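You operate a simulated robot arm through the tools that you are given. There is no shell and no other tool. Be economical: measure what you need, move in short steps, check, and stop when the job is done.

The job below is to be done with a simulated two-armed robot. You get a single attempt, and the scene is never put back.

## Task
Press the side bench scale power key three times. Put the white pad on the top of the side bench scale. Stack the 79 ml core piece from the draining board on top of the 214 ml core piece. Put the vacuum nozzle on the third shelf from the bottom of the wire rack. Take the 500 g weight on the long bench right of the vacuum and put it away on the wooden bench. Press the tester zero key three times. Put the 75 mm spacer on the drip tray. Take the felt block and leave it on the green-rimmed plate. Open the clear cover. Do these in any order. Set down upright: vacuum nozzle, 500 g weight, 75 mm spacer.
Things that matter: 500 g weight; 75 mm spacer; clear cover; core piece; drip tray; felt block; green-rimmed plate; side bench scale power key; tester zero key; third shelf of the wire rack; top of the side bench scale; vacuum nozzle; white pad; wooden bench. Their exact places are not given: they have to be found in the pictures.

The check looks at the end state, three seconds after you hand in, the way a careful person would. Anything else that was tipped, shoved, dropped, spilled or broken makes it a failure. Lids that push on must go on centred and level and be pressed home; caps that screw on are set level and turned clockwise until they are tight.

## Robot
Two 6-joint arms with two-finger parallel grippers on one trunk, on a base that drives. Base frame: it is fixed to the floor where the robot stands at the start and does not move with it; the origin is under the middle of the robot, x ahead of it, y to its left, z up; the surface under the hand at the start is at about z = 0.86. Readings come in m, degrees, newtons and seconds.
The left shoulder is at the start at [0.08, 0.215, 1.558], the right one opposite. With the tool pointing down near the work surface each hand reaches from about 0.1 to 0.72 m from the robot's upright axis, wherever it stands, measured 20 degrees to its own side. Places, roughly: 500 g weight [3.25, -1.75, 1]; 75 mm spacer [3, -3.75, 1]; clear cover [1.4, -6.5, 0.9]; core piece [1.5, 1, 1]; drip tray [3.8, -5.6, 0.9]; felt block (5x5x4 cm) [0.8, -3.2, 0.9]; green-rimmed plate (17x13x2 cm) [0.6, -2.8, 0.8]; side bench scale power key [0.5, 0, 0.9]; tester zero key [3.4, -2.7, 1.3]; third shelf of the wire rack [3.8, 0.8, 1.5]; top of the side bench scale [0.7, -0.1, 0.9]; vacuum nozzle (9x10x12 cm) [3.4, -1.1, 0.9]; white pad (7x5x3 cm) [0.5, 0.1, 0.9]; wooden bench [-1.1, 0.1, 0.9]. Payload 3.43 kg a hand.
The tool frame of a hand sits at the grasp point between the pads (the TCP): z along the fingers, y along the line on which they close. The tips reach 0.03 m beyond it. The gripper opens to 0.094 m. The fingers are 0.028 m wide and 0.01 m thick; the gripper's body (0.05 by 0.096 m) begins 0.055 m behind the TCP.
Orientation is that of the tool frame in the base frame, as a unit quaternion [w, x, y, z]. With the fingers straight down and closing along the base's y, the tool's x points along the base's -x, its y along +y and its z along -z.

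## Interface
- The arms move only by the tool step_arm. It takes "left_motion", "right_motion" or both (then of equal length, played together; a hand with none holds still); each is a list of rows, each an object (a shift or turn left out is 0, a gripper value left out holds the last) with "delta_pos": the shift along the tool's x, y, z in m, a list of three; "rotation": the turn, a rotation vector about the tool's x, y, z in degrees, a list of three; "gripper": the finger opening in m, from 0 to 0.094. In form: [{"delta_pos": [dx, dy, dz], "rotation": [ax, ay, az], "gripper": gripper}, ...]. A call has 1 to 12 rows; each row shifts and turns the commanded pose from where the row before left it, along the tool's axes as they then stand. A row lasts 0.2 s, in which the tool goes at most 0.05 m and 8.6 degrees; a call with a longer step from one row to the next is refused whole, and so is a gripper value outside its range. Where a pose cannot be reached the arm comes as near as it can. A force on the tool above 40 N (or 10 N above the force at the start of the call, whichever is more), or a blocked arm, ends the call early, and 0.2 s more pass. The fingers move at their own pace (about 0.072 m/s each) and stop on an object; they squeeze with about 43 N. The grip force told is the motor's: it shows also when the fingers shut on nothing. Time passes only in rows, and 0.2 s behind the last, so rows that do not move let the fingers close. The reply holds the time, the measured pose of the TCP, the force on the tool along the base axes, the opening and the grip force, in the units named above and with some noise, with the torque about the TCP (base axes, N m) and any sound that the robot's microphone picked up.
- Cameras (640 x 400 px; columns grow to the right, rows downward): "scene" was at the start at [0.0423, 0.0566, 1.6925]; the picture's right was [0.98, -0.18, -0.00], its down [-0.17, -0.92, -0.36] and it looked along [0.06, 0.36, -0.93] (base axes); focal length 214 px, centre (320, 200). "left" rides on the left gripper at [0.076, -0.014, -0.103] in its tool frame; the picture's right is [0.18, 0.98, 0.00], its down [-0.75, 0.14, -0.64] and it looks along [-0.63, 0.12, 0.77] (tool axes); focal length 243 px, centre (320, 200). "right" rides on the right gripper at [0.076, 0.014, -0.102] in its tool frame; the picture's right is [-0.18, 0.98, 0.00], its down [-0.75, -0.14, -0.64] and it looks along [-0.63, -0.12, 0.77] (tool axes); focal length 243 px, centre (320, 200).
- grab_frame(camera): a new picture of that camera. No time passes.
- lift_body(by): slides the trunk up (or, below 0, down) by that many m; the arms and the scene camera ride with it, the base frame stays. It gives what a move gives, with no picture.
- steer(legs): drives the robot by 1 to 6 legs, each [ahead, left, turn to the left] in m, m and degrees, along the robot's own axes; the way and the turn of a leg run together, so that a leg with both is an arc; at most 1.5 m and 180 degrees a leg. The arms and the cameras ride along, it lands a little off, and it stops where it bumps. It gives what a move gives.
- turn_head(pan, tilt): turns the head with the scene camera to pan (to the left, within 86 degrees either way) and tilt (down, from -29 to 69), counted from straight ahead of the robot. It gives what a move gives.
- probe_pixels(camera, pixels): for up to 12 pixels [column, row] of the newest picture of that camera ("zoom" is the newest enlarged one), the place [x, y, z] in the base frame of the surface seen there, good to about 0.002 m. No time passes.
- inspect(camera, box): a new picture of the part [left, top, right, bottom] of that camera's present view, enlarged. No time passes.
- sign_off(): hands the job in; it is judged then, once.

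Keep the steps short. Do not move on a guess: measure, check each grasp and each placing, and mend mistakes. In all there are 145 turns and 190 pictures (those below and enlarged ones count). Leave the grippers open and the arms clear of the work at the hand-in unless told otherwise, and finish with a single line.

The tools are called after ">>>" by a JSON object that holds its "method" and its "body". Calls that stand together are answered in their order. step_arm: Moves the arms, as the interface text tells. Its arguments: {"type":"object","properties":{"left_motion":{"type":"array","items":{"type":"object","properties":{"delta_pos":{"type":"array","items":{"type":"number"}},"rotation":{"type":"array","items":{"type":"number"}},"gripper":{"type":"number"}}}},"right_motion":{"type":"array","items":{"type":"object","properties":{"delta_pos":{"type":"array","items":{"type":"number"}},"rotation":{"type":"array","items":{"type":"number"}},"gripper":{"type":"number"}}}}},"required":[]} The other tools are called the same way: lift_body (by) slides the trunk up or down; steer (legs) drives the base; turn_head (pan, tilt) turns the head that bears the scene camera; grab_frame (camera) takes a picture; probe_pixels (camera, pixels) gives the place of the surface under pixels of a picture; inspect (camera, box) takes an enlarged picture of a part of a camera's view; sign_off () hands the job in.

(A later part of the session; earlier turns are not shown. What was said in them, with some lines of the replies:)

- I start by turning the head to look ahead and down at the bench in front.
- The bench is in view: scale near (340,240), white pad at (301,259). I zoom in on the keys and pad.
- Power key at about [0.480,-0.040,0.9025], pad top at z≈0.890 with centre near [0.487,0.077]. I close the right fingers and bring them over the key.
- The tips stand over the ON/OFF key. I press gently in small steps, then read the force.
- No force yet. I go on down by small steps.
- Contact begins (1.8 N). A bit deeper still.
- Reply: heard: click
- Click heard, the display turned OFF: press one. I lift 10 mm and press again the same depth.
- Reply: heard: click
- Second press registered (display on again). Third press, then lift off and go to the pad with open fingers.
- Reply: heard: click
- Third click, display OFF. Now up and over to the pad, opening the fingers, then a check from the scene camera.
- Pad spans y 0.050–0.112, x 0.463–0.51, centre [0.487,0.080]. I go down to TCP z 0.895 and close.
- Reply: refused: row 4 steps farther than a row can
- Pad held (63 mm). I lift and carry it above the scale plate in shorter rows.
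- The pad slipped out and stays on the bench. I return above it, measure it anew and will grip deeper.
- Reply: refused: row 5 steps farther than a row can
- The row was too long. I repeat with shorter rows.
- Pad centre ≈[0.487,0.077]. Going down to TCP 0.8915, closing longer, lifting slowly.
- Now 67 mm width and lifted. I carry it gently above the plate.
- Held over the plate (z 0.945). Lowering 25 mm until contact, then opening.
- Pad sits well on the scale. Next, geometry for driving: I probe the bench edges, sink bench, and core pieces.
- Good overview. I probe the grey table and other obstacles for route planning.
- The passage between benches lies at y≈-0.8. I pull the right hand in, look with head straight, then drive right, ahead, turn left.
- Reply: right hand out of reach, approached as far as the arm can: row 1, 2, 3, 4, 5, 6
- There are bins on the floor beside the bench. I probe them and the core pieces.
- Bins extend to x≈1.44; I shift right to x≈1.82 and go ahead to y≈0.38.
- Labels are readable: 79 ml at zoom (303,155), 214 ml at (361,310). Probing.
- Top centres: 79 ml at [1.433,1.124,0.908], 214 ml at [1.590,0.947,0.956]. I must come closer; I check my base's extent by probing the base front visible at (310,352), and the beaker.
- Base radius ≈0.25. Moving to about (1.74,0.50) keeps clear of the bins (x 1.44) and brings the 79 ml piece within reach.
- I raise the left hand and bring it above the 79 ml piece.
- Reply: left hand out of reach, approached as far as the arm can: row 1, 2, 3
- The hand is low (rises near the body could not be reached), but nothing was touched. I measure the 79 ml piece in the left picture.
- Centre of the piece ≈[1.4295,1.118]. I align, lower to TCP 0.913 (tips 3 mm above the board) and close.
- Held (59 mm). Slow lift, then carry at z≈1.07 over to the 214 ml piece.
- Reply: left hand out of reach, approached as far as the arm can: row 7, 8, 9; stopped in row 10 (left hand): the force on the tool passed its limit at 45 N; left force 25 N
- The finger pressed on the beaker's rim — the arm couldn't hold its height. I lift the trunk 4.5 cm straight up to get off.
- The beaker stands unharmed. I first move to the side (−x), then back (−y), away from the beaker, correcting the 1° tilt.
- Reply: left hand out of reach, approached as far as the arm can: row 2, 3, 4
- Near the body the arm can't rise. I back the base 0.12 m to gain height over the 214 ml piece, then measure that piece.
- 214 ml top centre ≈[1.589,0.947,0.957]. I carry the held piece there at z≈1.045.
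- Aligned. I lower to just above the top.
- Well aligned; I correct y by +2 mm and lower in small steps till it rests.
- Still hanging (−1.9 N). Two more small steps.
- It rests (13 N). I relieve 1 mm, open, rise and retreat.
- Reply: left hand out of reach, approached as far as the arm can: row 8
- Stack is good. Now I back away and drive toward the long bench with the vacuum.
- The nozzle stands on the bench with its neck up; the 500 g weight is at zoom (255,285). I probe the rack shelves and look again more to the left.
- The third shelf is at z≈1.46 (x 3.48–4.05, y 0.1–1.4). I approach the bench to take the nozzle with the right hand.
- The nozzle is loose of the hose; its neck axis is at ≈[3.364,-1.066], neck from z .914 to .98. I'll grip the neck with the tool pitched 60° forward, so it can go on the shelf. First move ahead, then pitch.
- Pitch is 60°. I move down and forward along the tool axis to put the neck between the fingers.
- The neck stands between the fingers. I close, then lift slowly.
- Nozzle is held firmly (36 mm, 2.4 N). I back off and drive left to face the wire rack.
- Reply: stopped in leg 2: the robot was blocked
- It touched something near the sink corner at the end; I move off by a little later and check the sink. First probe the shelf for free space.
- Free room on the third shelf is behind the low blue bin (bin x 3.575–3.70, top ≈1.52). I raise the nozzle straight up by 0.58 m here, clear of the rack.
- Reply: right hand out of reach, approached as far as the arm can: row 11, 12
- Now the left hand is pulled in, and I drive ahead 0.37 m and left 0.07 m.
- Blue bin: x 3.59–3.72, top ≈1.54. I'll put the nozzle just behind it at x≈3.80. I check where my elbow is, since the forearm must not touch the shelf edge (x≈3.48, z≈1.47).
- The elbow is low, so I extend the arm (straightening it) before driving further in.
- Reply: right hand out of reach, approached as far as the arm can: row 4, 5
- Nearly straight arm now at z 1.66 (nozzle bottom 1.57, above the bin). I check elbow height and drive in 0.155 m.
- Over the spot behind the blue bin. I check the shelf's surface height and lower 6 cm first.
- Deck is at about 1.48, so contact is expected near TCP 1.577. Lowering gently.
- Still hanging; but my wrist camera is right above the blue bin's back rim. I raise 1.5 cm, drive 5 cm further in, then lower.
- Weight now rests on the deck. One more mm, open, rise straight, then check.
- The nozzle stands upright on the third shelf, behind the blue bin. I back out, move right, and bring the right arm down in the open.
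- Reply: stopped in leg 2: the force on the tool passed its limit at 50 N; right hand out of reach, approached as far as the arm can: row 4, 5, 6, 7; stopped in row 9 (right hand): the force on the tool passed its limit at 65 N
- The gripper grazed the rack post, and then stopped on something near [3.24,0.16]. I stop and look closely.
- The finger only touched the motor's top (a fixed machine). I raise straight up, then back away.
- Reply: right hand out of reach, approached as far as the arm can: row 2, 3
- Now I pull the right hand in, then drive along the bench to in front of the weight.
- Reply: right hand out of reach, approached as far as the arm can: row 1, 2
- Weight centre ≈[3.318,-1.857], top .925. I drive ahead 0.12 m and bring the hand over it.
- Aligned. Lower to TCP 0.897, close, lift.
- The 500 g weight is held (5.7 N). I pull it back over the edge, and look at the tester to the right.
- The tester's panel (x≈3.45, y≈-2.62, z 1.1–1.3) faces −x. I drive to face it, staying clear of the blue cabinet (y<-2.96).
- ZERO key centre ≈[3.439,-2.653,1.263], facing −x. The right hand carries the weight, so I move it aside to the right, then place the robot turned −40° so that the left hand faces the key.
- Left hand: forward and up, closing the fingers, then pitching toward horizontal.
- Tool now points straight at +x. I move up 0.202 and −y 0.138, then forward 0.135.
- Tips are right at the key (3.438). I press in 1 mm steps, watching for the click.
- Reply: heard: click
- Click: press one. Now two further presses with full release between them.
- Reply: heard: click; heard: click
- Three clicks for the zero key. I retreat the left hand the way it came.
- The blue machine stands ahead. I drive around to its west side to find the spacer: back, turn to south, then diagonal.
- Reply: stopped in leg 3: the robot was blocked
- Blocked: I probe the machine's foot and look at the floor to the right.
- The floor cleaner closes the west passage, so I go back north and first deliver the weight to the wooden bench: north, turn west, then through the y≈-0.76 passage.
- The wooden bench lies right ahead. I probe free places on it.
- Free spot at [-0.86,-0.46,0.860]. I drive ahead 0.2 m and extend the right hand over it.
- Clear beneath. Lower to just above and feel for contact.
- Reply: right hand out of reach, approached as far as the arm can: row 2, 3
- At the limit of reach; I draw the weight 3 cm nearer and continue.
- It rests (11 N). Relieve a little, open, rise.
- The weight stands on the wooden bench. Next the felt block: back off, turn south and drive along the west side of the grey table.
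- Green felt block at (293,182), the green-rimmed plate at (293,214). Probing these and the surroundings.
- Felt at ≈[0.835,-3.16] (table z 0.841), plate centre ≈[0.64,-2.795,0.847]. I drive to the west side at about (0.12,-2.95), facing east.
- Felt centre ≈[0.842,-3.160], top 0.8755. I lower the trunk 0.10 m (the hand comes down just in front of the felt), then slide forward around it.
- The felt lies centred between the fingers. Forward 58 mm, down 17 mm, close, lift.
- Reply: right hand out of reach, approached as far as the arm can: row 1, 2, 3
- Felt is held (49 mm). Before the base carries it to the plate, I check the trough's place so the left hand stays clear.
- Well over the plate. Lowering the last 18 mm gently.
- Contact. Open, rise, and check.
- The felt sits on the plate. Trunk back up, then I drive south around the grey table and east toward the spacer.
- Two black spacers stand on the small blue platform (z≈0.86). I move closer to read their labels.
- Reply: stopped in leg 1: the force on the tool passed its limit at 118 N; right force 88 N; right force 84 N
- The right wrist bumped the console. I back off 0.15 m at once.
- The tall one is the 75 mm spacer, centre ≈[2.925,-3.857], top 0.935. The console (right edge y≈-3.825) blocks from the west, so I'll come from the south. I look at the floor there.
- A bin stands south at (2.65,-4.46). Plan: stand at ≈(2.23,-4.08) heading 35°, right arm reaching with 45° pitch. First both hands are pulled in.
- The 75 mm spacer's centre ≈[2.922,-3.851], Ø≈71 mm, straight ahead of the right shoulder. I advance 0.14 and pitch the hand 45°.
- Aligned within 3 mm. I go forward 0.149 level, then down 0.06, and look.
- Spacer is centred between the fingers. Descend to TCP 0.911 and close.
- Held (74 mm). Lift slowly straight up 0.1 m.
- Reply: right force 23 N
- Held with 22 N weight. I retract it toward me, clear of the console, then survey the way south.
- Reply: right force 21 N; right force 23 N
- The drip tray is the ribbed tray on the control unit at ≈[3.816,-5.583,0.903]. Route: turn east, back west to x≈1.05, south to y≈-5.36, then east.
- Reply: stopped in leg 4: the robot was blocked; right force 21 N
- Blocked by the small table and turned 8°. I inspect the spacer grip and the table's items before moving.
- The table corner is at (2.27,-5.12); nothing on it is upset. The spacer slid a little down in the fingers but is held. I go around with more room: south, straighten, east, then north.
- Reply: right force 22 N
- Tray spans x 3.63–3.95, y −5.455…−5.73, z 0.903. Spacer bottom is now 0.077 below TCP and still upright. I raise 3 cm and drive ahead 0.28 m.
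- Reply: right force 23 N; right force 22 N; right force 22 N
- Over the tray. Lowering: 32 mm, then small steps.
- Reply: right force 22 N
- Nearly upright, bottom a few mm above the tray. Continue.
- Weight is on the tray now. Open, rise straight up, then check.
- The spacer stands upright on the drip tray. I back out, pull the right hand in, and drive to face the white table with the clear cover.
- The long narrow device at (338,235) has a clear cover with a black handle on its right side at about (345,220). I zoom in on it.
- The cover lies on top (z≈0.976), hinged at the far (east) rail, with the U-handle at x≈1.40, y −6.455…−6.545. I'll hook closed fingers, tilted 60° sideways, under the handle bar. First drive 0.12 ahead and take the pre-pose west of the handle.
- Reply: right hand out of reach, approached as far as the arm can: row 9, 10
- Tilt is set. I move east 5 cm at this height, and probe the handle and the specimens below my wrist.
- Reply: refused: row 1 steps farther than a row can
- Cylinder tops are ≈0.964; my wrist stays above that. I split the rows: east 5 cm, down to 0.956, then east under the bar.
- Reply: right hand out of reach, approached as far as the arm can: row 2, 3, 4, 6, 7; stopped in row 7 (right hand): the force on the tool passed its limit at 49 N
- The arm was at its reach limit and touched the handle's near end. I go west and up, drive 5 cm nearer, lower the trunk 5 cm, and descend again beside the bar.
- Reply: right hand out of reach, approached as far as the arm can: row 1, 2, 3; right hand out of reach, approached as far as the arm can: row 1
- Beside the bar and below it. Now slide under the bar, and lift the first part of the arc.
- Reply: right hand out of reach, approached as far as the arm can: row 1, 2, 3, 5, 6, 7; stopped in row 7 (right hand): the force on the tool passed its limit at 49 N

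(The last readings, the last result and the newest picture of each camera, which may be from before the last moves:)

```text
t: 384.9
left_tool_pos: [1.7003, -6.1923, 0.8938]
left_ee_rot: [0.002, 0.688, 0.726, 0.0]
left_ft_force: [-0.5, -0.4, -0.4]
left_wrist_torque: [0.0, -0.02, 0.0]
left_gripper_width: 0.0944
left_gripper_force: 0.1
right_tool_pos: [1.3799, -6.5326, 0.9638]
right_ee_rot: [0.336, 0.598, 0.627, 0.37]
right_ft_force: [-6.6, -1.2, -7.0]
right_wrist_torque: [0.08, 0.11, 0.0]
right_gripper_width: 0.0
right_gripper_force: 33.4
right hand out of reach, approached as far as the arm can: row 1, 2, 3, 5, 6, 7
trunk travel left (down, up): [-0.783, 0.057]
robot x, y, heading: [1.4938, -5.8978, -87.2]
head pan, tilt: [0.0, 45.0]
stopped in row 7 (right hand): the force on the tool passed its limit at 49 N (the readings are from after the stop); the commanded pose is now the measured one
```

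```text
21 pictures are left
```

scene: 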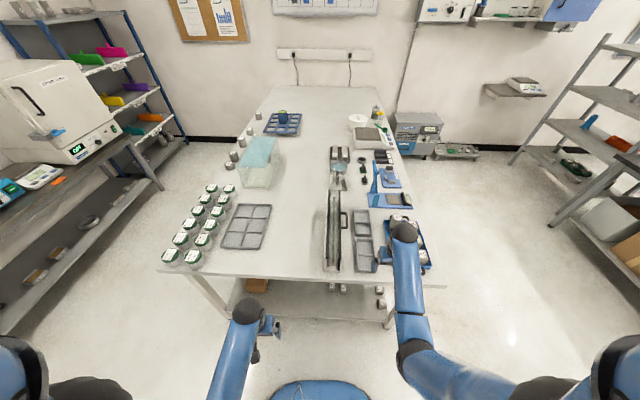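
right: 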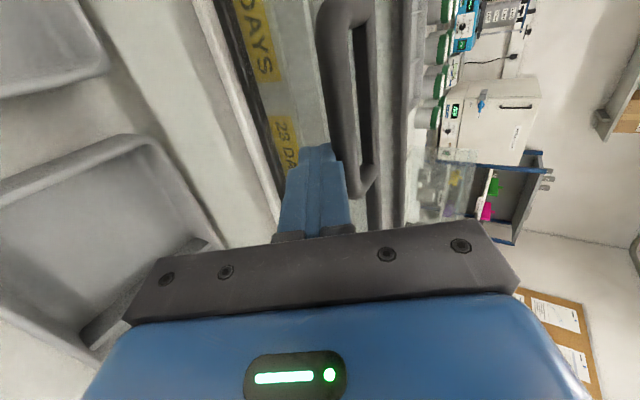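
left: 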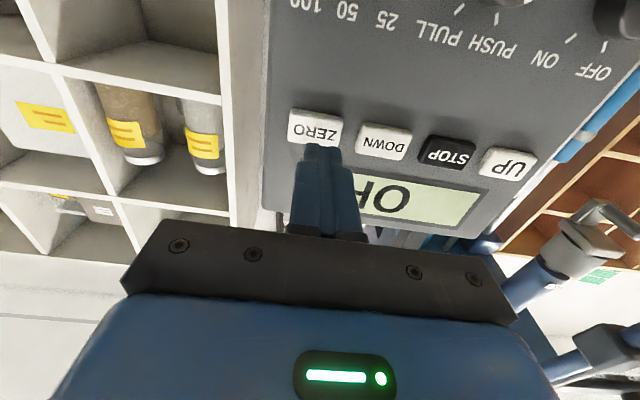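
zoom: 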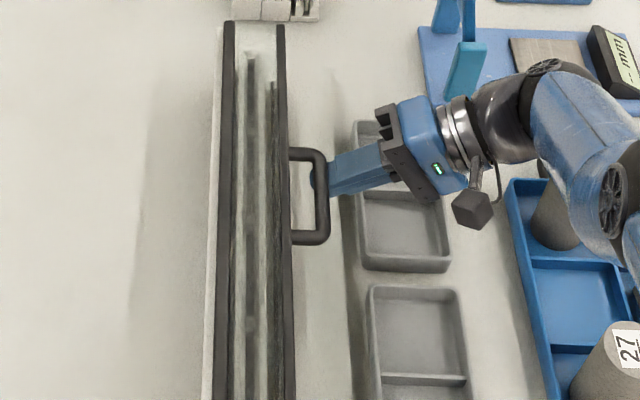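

The finger is under the bar. I lift with the trunk (5.5 cm straight up), then follow the arc east with the arm.

>>> {"method": "lift_body", "body": {"by": 0.055}}

>>> {"method": "inspect", "body": {"camera": "scene", "box": [300, 200, 400, 290]}}

>>> {"method": "step_arm", "body": {"right_motion": [{"delta_pos": [0, 0.0256, 0.021]}, {"delta_pos": [0, 0.0262, 0.015]}, {"delta_pos": [0, 0.0194, 0.0232]}, {"delta_pos": [0, 0.0104, 0.0284]}, {"delta_pos": [0, 0, 0.0302]}, {}]}}

>>> {"method": "inspect", "body": {"camera": "scene", "box": [270, 180, 410, 300]}}

```text
t: 385.2
left_tool_pos: [1.7003, -6.1933, 0.9005]
left_ee_rot: [0.002, 0.688, 0.726, -0.001]
left_ft_force: [-0.4, 0.1, 0.8]
left_wrist_torque: [0.0, -0.03, -0.02]
left_gripper_width: 0.0941
left_gripper_force: 0.1
right_tool_pos: [1.3803, -6.5337, 0.9658]
right_ee_rot: [0.332, 0.603, 0.626, 0.367]
right_ft_force: [-0.5, -11.1, -14.3]
right_wrist_torque: [-0.22, 0.3, -0.21]
right_gripper_width: 0.0
right_gripper_force: 33.0
trunk travel left (down, up): [-0.79, 0.05]
robot x, y, heading: [1.4914, -5.8966, -87.0]
head pan, tilt: [0.0, 45.0]
stopped: the force on the tool passed its limit at 50 N (the readings are from after the stop); the commanded pose is now the measured one
```

```text
4.44 times, centred on (350, 245) of scene
```

zoom: 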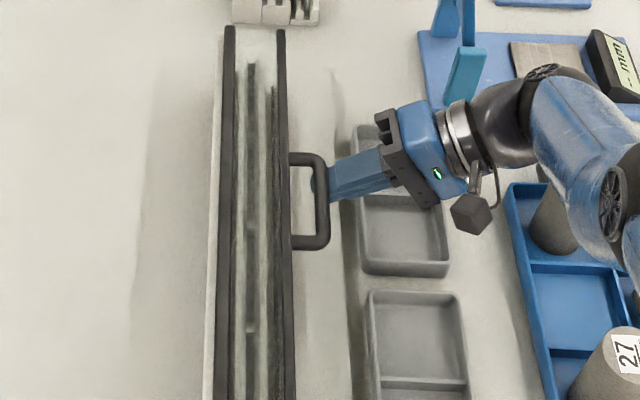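

```text
t: 385.6
left_tool_pos: [1.6978, -6.1915, 0.9011]
left_ee_rot: [0.004, 0.69, 0.724, -0.001]
left_ft_force: [0.0, -0.6, -0.6]
left_wrist_torque: [-0.03, 0.0, 0.02]
left_gripper_width: 0.0941
left_gripper_force: 0.1
right_tool_pos: [1.3777, -6.532, 0.9655]
right_ee_rot: [0.331, 0.607, 0.624, 0.363]
right_ft_force: [-7.4, -2.2, -2.5]
right_wrist_torque: [-0.02, 0.1, 0.06]
right_gripper_width: 0.0
right_gripper_force: 33.2
right hand out of reach, approached as far as the arm can: row 1
trunk travel left (down, up): [-0.79, 0.05]
robot x, y, heading: [1.4949, -5.8951, -87.2]
head pan, tilt: [0.0, 45.0]
stopped in row 1 (right hand): the force on the tool passed its limit at 56 N (the readings are from after the stop); the commanded pose is now the measured one
```

```text
3.33 times, centred on (340, 240) of scene
5 turns are left
```

zoom: 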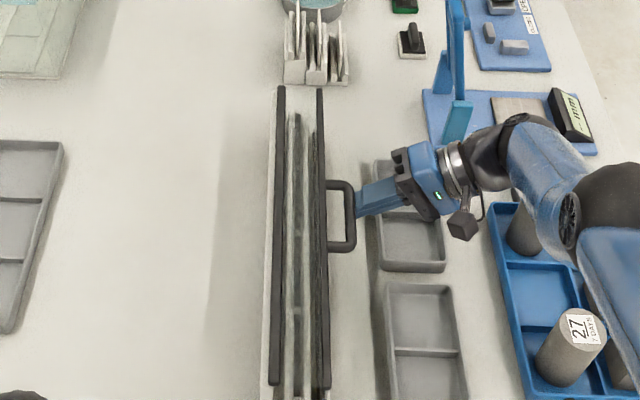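

5 turns are left. The lid resisted the fast lift; I try it slowly (5 mm per row) along the hinge arc, drifting a little toward me for reach.

>>> {"method": "step_arm", "body": {"right_motion": [{"delta_pos": [0.001, 0.0044, -0.0024]}, {"delta_pos": [0.001, 0.0045, -0.0021]}, {"delta_pos": [0.001, 0.0046, -0.0019]}, {"delta_pos": [0.001, 0.0047, -0.0016]}, {"delta_pos": [0.001, 0.0048, -0.0013]}, {"delta_pos": [0.001, 0.0049, -0.001]}, {"delta_pos": [0.001, 0.0049, -0.0008]}, {"delta_pos": [0.001, 0.005, -0.0005]}, {"delta_pos": [0.001, 0.005, -0.0002]}, {"delta_pos": [0.001, 0.005, 0.0001]}, {"delta_pos": [0.001, 0.005, 0.0004]}, {"delta_pos": [0.001, 0.005, 0.0007]}]}}

>>> {"method": "inspect", "body": {"camera": "scene", "box": [290, 190, 400, 300]}}

>>> {"method": "probe_pixels", "body": {"camera": "zoom", "pixels": [[318, 180], [318, 200], [318, 220], [325, 200], [335, 200], [342, 200], [348, 200], [300, 200], [280, 200], [310, 140], [330, 140], [305, 260]]}}

>>> {"method": "grab_frame", "body": {"camera": "right"}}

```text
t: 386.3
left_tool_pos: [1.6989, -6.1931, 0.9005]
left_ee_rot: [0.002, 0.69, 0.724, 0.0]
left_ft_force: [0.2, 0.4, 0.1]
left_wrist_torque: [0.03, 0.03, -0.03]
left_gripper_width: 0.0941
left_gripper_force: 0.1
right_tool_pos: [1.3774, -6.5318, 0.9653]
right_ee_rot: [0.323, 0.61, 0.624, 0.367]
right_ft_force: [-10.7, -3.3, -10.0]
right_wrist_torque: [-0.14, 0.21, 0.04]
right_gripper_width: 0.0
right_gripper_force: 32.9
right hand out of reach, approached as far as the arm can: row 2, 3
trunk travel left (down, up): [-0.79, 0.05]
robot x, y, heading: [1.4929, -5.8952, -87.4]
head pan, tilt: [0.0, 45.0]
stopped in row 3 (right hand): the force on the tool passed its limit at 43 N (the readings are from after the stop); the commanded pose is now the measured one
```

```text
3.64 times, centred on (345, 245) of scene
```

zoom: 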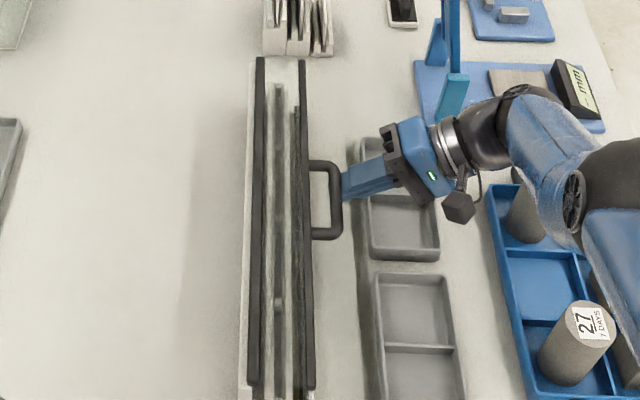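

```text
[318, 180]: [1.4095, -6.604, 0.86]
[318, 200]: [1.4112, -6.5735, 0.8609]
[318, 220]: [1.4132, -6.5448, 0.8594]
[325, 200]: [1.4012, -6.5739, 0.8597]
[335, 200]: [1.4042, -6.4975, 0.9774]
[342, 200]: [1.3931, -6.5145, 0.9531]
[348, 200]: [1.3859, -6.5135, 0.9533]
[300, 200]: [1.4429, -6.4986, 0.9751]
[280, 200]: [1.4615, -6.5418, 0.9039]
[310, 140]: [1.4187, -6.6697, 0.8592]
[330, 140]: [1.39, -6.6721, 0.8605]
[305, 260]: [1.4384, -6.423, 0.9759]
```

```text
17 pictures are left
4 turns are left
```

right: 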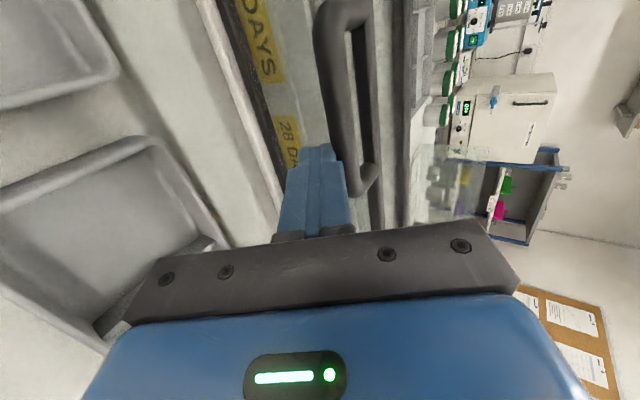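

Lifting is rigidly resisted, so the cover probably tilts outward by pulling the handle. 4 turns left: I withdraw the hook, rise, and turn the hand back to point down, to grip the bar from above.

>>> {"method": "step_arm", "body": {"right_motion": [{"delta_pos": [0, -0.017, -0.022]}, {"delta_pos": [0, -0.015, -0.026]}, {"delta_pos": [0.01, 0.0303, -0.0175], "gripper": 0.026}, {"delta_pos": [0.01, 0.0303, -0.0175]}, {"delta_pos": [0, 0.026, -0.015]}, {"rotation": [8.37, 0, 0]}, {"rotation": [8.37, 0, 0]}, {"rotation": [8.37, 0, 0]}, {"rotation": [8.37, 0, 0]}, {"rotation": [8.37, 0, 0]}, {"rotation": [8.37, 0, 0]}, {"rotation": [8.37, 0, 0]}]}}

>>> {"method": "step_arm", "body": {"right_motion": [{"delta_pos": [0, 0.02, 0]}, {"delta_pos": [0, 0.02, 0]}, {}]}}

>>> {"method": "grab_frame", "body": {"camera": "right"}}

>>> {"method": "inspect", "body": {"camera": "scene", "box": [300, 200, 390, 280]}}

>>> {"method": "probe_pixels", "body": {"camera": "right", "pixels": [[320, 120], [340, 120], [360, 120], [380, 120], [400, 120], [420, 120], [340, 90], [360, 90], [380, 90], [400, 90], [420, 90], [440, 90]]}}

```text
t: 388.9
left_tool_pos: [1.7005, -6.192, 0.9009]
left_ee_rot: [0.003, 0.689, 0.724, -0.001]
left_ft_force: [0.0, 0.3, 0.3]
left_wrist_torque: [0.0, 0.01, -0.02]
left_gripper_width: 0.094
left_gripper_force: 0.1
right_tool_pos: [1.3282, -6.5153, 1.0609]
right_ee_rot: [-0.015, 0.689, 0.725, 0.012]
right_ft_force: [-0.5, -0.6, -0.2]
right_wrist_torque: [0.02, 0.01, 0.0]
right_gripper_width: 0.0259
right_gripper_force: 0.0
right hand out of reach, approached as far as the arm can: row 1, 2, 10, 11
trunk travel left (down, up): [-0.79, 0.05]
robot x, y, heading: [1.4913, -5.893, -87.5]
head pan, tilt: [0.0, 45.0]
```

```text
t: 389.7
left_tool_pos: [1.7011, -6.1914, 0.9018]
left_ee_rot: [0.003, 0.69, 0.724, -0.001]
left_ft_force: [-0.3, -0.4, -0.2]
left_wrist_torque: [0.03, 0.01, 0.0]
left_gripper_width: 0.094
left_gripper_force: 0.0
right_tool_pos: [1.3658, -6.5117, 1.0628]
right_ee_rot: [-0.015, 0.688, 0.725, 0.014]
right_ft_force: [1.1, 0.3, 0.6]
right_wrist_torque: [-0.03, -0.03, 0.02]
right_gripper_width: 0.0263
right_gripper_force: 0.0
trunk travel left (down, up): [-0.79, 0.05]
robot x, y, heading: [1.4917, -5.8958, -87.5]
head pan, tilt: [0.0, 45.0]
```

```text
16 pictures are left
```

right: 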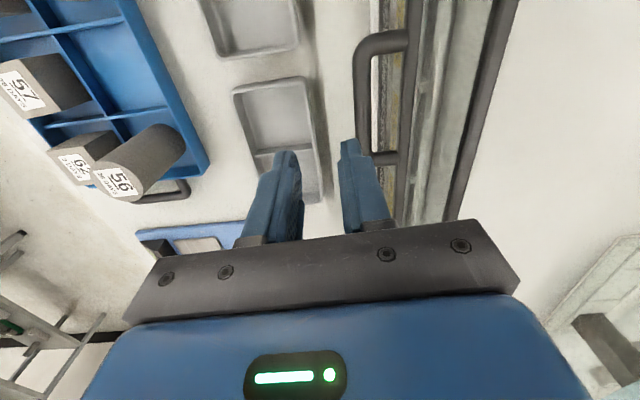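

```text
5.00 times, centred on (345, 240) of scene
```

zoom: 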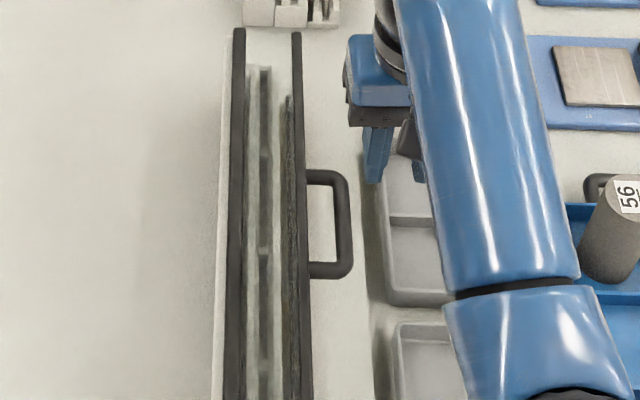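

```text
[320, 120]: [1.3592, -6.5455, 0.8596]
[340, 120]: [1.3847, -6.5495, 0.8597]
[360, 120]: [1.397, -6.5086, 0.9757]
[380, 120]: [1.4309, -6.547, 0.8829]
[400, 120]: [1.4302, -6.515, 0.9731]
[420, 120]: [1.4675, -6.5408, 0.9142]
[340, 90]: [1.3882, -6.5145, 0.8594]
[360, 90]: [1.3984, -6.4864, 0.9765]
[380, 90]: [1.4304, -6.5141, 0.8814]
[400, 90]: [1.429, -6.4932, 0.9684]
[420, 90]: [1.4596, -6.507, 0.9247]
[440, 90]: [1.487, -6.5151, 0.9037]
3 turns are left
```

The hand now points down beside the handle. I align over the bar (east finger into the handle's opening), descend, grip it, then pull west slowly, and test for sliding as well; force stops protect the device.

>>> {"method": "step_arm", "body": {"right_motion": [{"delta_pos": [0.011, 0.0337, 0]}, {"delta_pos": [0, 0, 0.039]}, {"delta_pos": [0, 0, 0.036]}, {"gripper": 0}, {}, {}]}}

>>> {"method": "step_arm", "body": {"right_motion": [{"delta_pos": [0, 0, -0.004]}, {"delta_pos": [0, 0, -0.004]}, {"delta_pos": [0, 0.0005, -0.004]}, {"delta_pos": [0, 0.0005, -0.004]}, {"delta_pos": [0, 0.001, -0.004]}, {"delta_pos": [0, 0.001, -0.004]}, {"delta_pos": [0, 0.0015, -0.004]}, {"delta_pos": [0, 0.0015, -0.004]}, {"delta_pos": [0, 0.002, -0.004]}, {"delta_pos": [0, 0.002, -0.004]}]}}

>>> {"method": "inspect", "body": {"camera": "scene", "box": [290, 190, 400, 290]}}

>>> {"method": "grab_frame", "body": {"camera": "right"}}

```text
t: 391.1
left_tool_pos: [1.7003, -6.192, 0.9009]
left_ee_rot: [0.002, 0.689, 0.724, -0.002]
left_ft_force: [-0.3, -0.7, 0.5]
left_wrist_torque: [0.01, 0.01, -0.01]
left_gripper_width: 0.0941
left_gripper_force: 0.0
right_tool_pos: [1.3989, -6.4978, 0.9866]
right_ee_rot: [-0.014, 0.689, 0.725, 0.013]
right_ft_force: [1.5, 1.7, -2.5]
right_wrist_torque: [-0.53, -0.01, -1.31]
right_gripper_width: 0.014
right_gripper_force: 45.1
right hand out of reach, approached as far as the arm can: row 1
trunk travel left (down, up): [-0.79, 0.05]
robot x, y, heading: [1.4941, -5.8947, -87.4]
head pan, tilt: [0.0, 45.0]
```

```text
t: 393.3
left_tool_pos: [1.7008, -6.1929, 0.9022]
left_ee_rot: [0.003, 0.689, 0.724, -0.001]
left_ft_force: [0.1, -0.3, 1.0]
left_wrist_torque: [0.0, 0.0, -0.01]
left_gripper_width: 0.0941
left_gripper_force: 0.0
right_tool_pos: [1.4106, -6.4986, 1.0244]
right_ee_rot: [-0.016, 0.688, 0.725, 0.014]
right_ft_force: [-0.3, 0.6, 0.1]
right_wrist_torque: [0.01, 0.01, 0.02]
right_gripper_width: 0.0001
right_gripper_force: 33.2
trunk travel left (down, up): [-0.79, 0.05]
robot x, y, heading: [1.4932, -5.8984, -87.4]
head pan, tilt: [0.0, 45.0]
```

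```text
4.00 times, centred on (345, 240) of scene
```

zoom: 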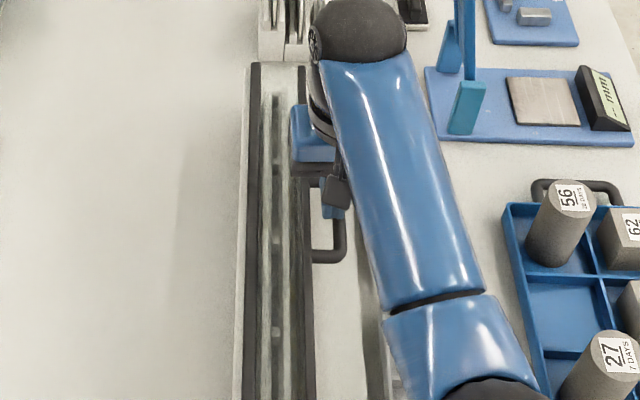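

```text
13 pictures are left
2 turns are left
```

right: 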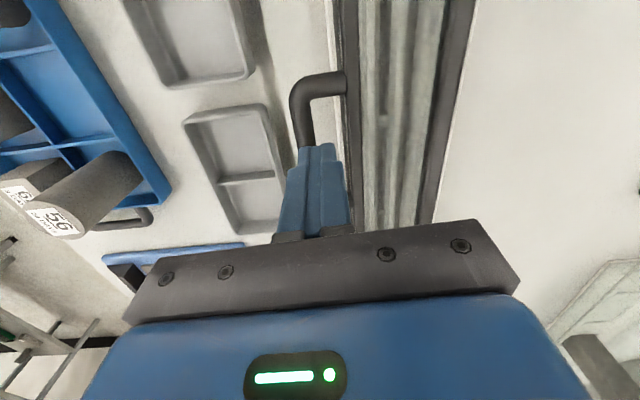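

2 turns left. The bar slipped from the grip when lifted, so it does not lift. Last try: re-grip, pull west and down (tilt-out), then a slide test toward me, then open, rise and clear the hand.

>>> {"method": "step_arm", "body": {"right_motion": [{"gripper": 0.026}, {"delta_pos": [0, -0.0115, 0]}, {}, {"delta_pos": [0, 0, 0.02]}, {"delta_pos": [0, 0, 0.021]}, {"gripper": 0}, {}, {}]}}

>>> {"method": "step_arm", "body": {"right_motion": [{"delta_pos": [0, -0.0076, 0.0025]}, {"delta_pos": [0, -0.0074, 0.003]}, {"delta_pos": [0, -0.0072, 0.0035]}, {"delta_pos": [0, -0.0069, 0.0041]}, {"delta_pos": [0, -0.0066, 0.0046]}, {"delta_pos": [0, -0.0062, 0.005]}, {"delta_pos": [0, -0.0059, 0.0055]}, {"delta_pos": [0, -0.0054, 0.0059]}, {"delta_pos": [0, -0.005, 0.0062]}, {"delta_pos": [0, -0.0045, 0.0066]}, {"delta_pos": [0, -0.004, 0.0069]}, {"delta_pos": [0, -0.0035, 0.0072]}]}}

>>> {"method": "step_arm", "body": {"right_motion": [{"delta_pos": [0.008, 0, 0]}, {"delta_pos": [0.01, 0, 0]}, {"delta_pos": [0.015, 0, 0]}, {"delta_pos": [0.015, 0, 0]}, {"delta_pos": [0.02, 0, 0]}, {"delta_pos": [0.02, 0, 0]}, {"delta_pos": [0.02, 0, 0]}, {"delta_pos": [0.02, 0, 0]}, {"delta_pos": [0.02, 0, 0]}, {"delta_pos": [0.02, 0, 0]}]}}

>>> {"method": "step_arm", "body": {"right_motion": [{"gripper": 0.03}, {}, {"delta_pos": [0, 0, -0.03]}, {"delta_pos": [0, 0, -0.04]}, {"delta_pos": [0.03, 0, -0.02]}, {"delta_pos": [0.04, 0, 0], "gripper": 0.094}, {"delta_pos": [0.04, 0, 0]}, {"delta_pos": [0.04, 0, 0]}]}}

>>> {"method": "steer", "body": {"legs": [[-0.3, 0, 0]]}}

>>> {"method": "inspect", "body": {"camera": "scene", "box": [270, 130, 430, 240]}}

```text
t: 395.1
left_tool_pos: [1.7004, -6.1916, 0.9014]
left_ee_rot: [0.002, 0.689, 0.725, -0.001]
left_ft_force: [0.5, 0.2, -0.2]
left_wrist_torque: [-0.02, -0.01, 0.02]
left_gripper_width: 0.0939
left_gripper_force: 0.1
right_tool_pos: [1.4, -6.4984, 0.9828]
right_ee_rot: [-0.016, 0.689, 0.725, 0.015]
right_ft_force: [1.3, 1.5, -1.5]
right_wrist_torque: [0.2, -0.04, -1.36]
right_gripper_width: 0.0141
right_gripper_force: 45.4
trunk travel left (down, up): [-0.79, 0.05]
robot x, y, heading: [1.4965, -5.8966, -87.2]
head pan, tilt: [0.0, 45.0]
```

```text
t: 397.0
left_tool_pos: [1.7024, -6.1896, 0.8997]
left_ee_rot: [0.004, 0.689, 0.725, -0.002]
left_ft_force: [-0.9, 0.1, 0.7]
left_wrist_torque: [0.01, -0.05, -0.01]
left_gripper_width: 0.0938
left_gripper_force: 0.0
right_tool_pos: [1.3573, -6.4991, 0.9569]
right_ee_rot: [-0.006, 0.691, 0.723, 0.021]
right_ft_force: [22.3, 6.2, 8.0]
right_wrist_torque: [0.37, -2.45, -4.33]
right_gripper_width: 0.0139
right_gripper_force: 45.7
trunk travel left (down, up): [-0.79, 0.05]
robot x, y, heading: [1.4968, -5.8973, -86.8]
head pan, tilt: [0.0, 45.0]
stopped in row 9 (right hand): the force on the tool passed its limit at 42 N (the readings are from after the stop); the commanded pose is now the measured one
```

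```text
t: 397.5
left_tool_pos: [1.7048, -6.193, 0.9]
left_ee_rot: [0.001, 0.687, 0.726, 0.0]
left_ft_force: [0.4, -0.2, -0.4]
left_wrist_torque: [-0.01, 0.01, 0.0]
left_gripper_width: 0.0939
left_gripper_force: 0.0
right_tool_pos: [1.3579, -6.4988, 0.9582]
right_ee_rot: [0.002, 0.692, 0.722, 0.014]
right_ft_force: [19.6, -20.5, -11.5]
right_wrist_torque: [1.99, -0.84, -2.83]
right_gripper_width: 0.0139
right_gripper_force: 45.3
trunk travel left (down, up): [-0.79, 0.05]
robot x, y, heading: [1.4968, -5.899, -87.0]
head pan, tilt: [0.0, 45.0]
stopped in row 2 (right hand): the force on the tool passed its limit at 45 N (the readings are from after the stop); the commanded pose is now the measured one
```

```text
t: 399.3
left_tool_pos: [1.703, -6.1916, 0.9008]
left_ee_rot: [0.003, 0.688, 0.726, -0.001]
left_ft_force: [0.1, 0.1, -0.4]
left_wrist_torque: [-0.01, 0.03, -0.03]
left_gripper_width: 0.0943
left_gripper_force: 0.1
right_tool_pos: [1.3488, -6.3642, 0.9974]
right_ee_rot: [0.003, 0.691, 0.722, 0.012]
right_ft_force: [-0.3, -0.4, 0.9]
right_wrist_torque: [0.01, 0.02, 0.0]
right_gripper_width: 0.094
right_gripper_force: 0.1
right hand out of reach, approached as far as the arm can: row 5, 6, 7, 8
trunk travel left (down, up): [-0.79, 0.05]
robot x, y, heading: [1.4953, -5.8958, -87.0]
head pan, tilt: [0.0, 45.0]
```

```text
t: 401.4
left_tool_pos: [1.6864, -5.8878, 0.9015]
left_ee_rot: [0.001, 0.69, 0.724, 0.0]
left_ft_force: [-0.3, -0.9, -0.1]
left_wrist_torque: [0.01, -0.01, 0.02]
left_gripper_width: 0.0938
left_gripper_force: 0.0
right_tool_pos: [1.3323, -6.0599, 0.9956]
right_ee_rot: [0.0, 0.692, 0.722, 0.013]
right_ft_force: [0.4, -0.1, 0.7]
right_wrist_torque: [0.02, 0.01, 0.02]
right_gripper_width: 0.0939
right_gripper_force: 0.0
trunk travel left (down, up): [-0.79, 0.05]
robot x, y, heading: [1.4801, -5.5883, -87.3]
head pan, tilt: [0.0, 45.0]
```

```text
3.64 times, centred on (350, 185) of scene
1 turns are left
```

zoom: 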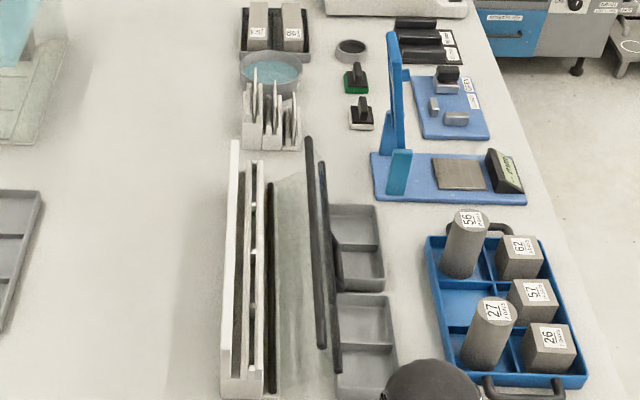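

The pull worked: the clear cover has swung out to the west and stands open. The hands are open and clear, and this is my last turn, so I hand in.

>>> {"method": "sign_off", "body": {}}

```text
The job is handed in.
```

I handed the job in with all nine tasks done as far as the pictures, pose readings and clicks showed; the clear cover opened on my last try, by swinging outward, and I did not measure how far. I bumped a rack post, a motor, the glass beaker's rim, the press console, the small table and the floor cleaner while working; I saw no damage or displacement but did not check each one afterwards.
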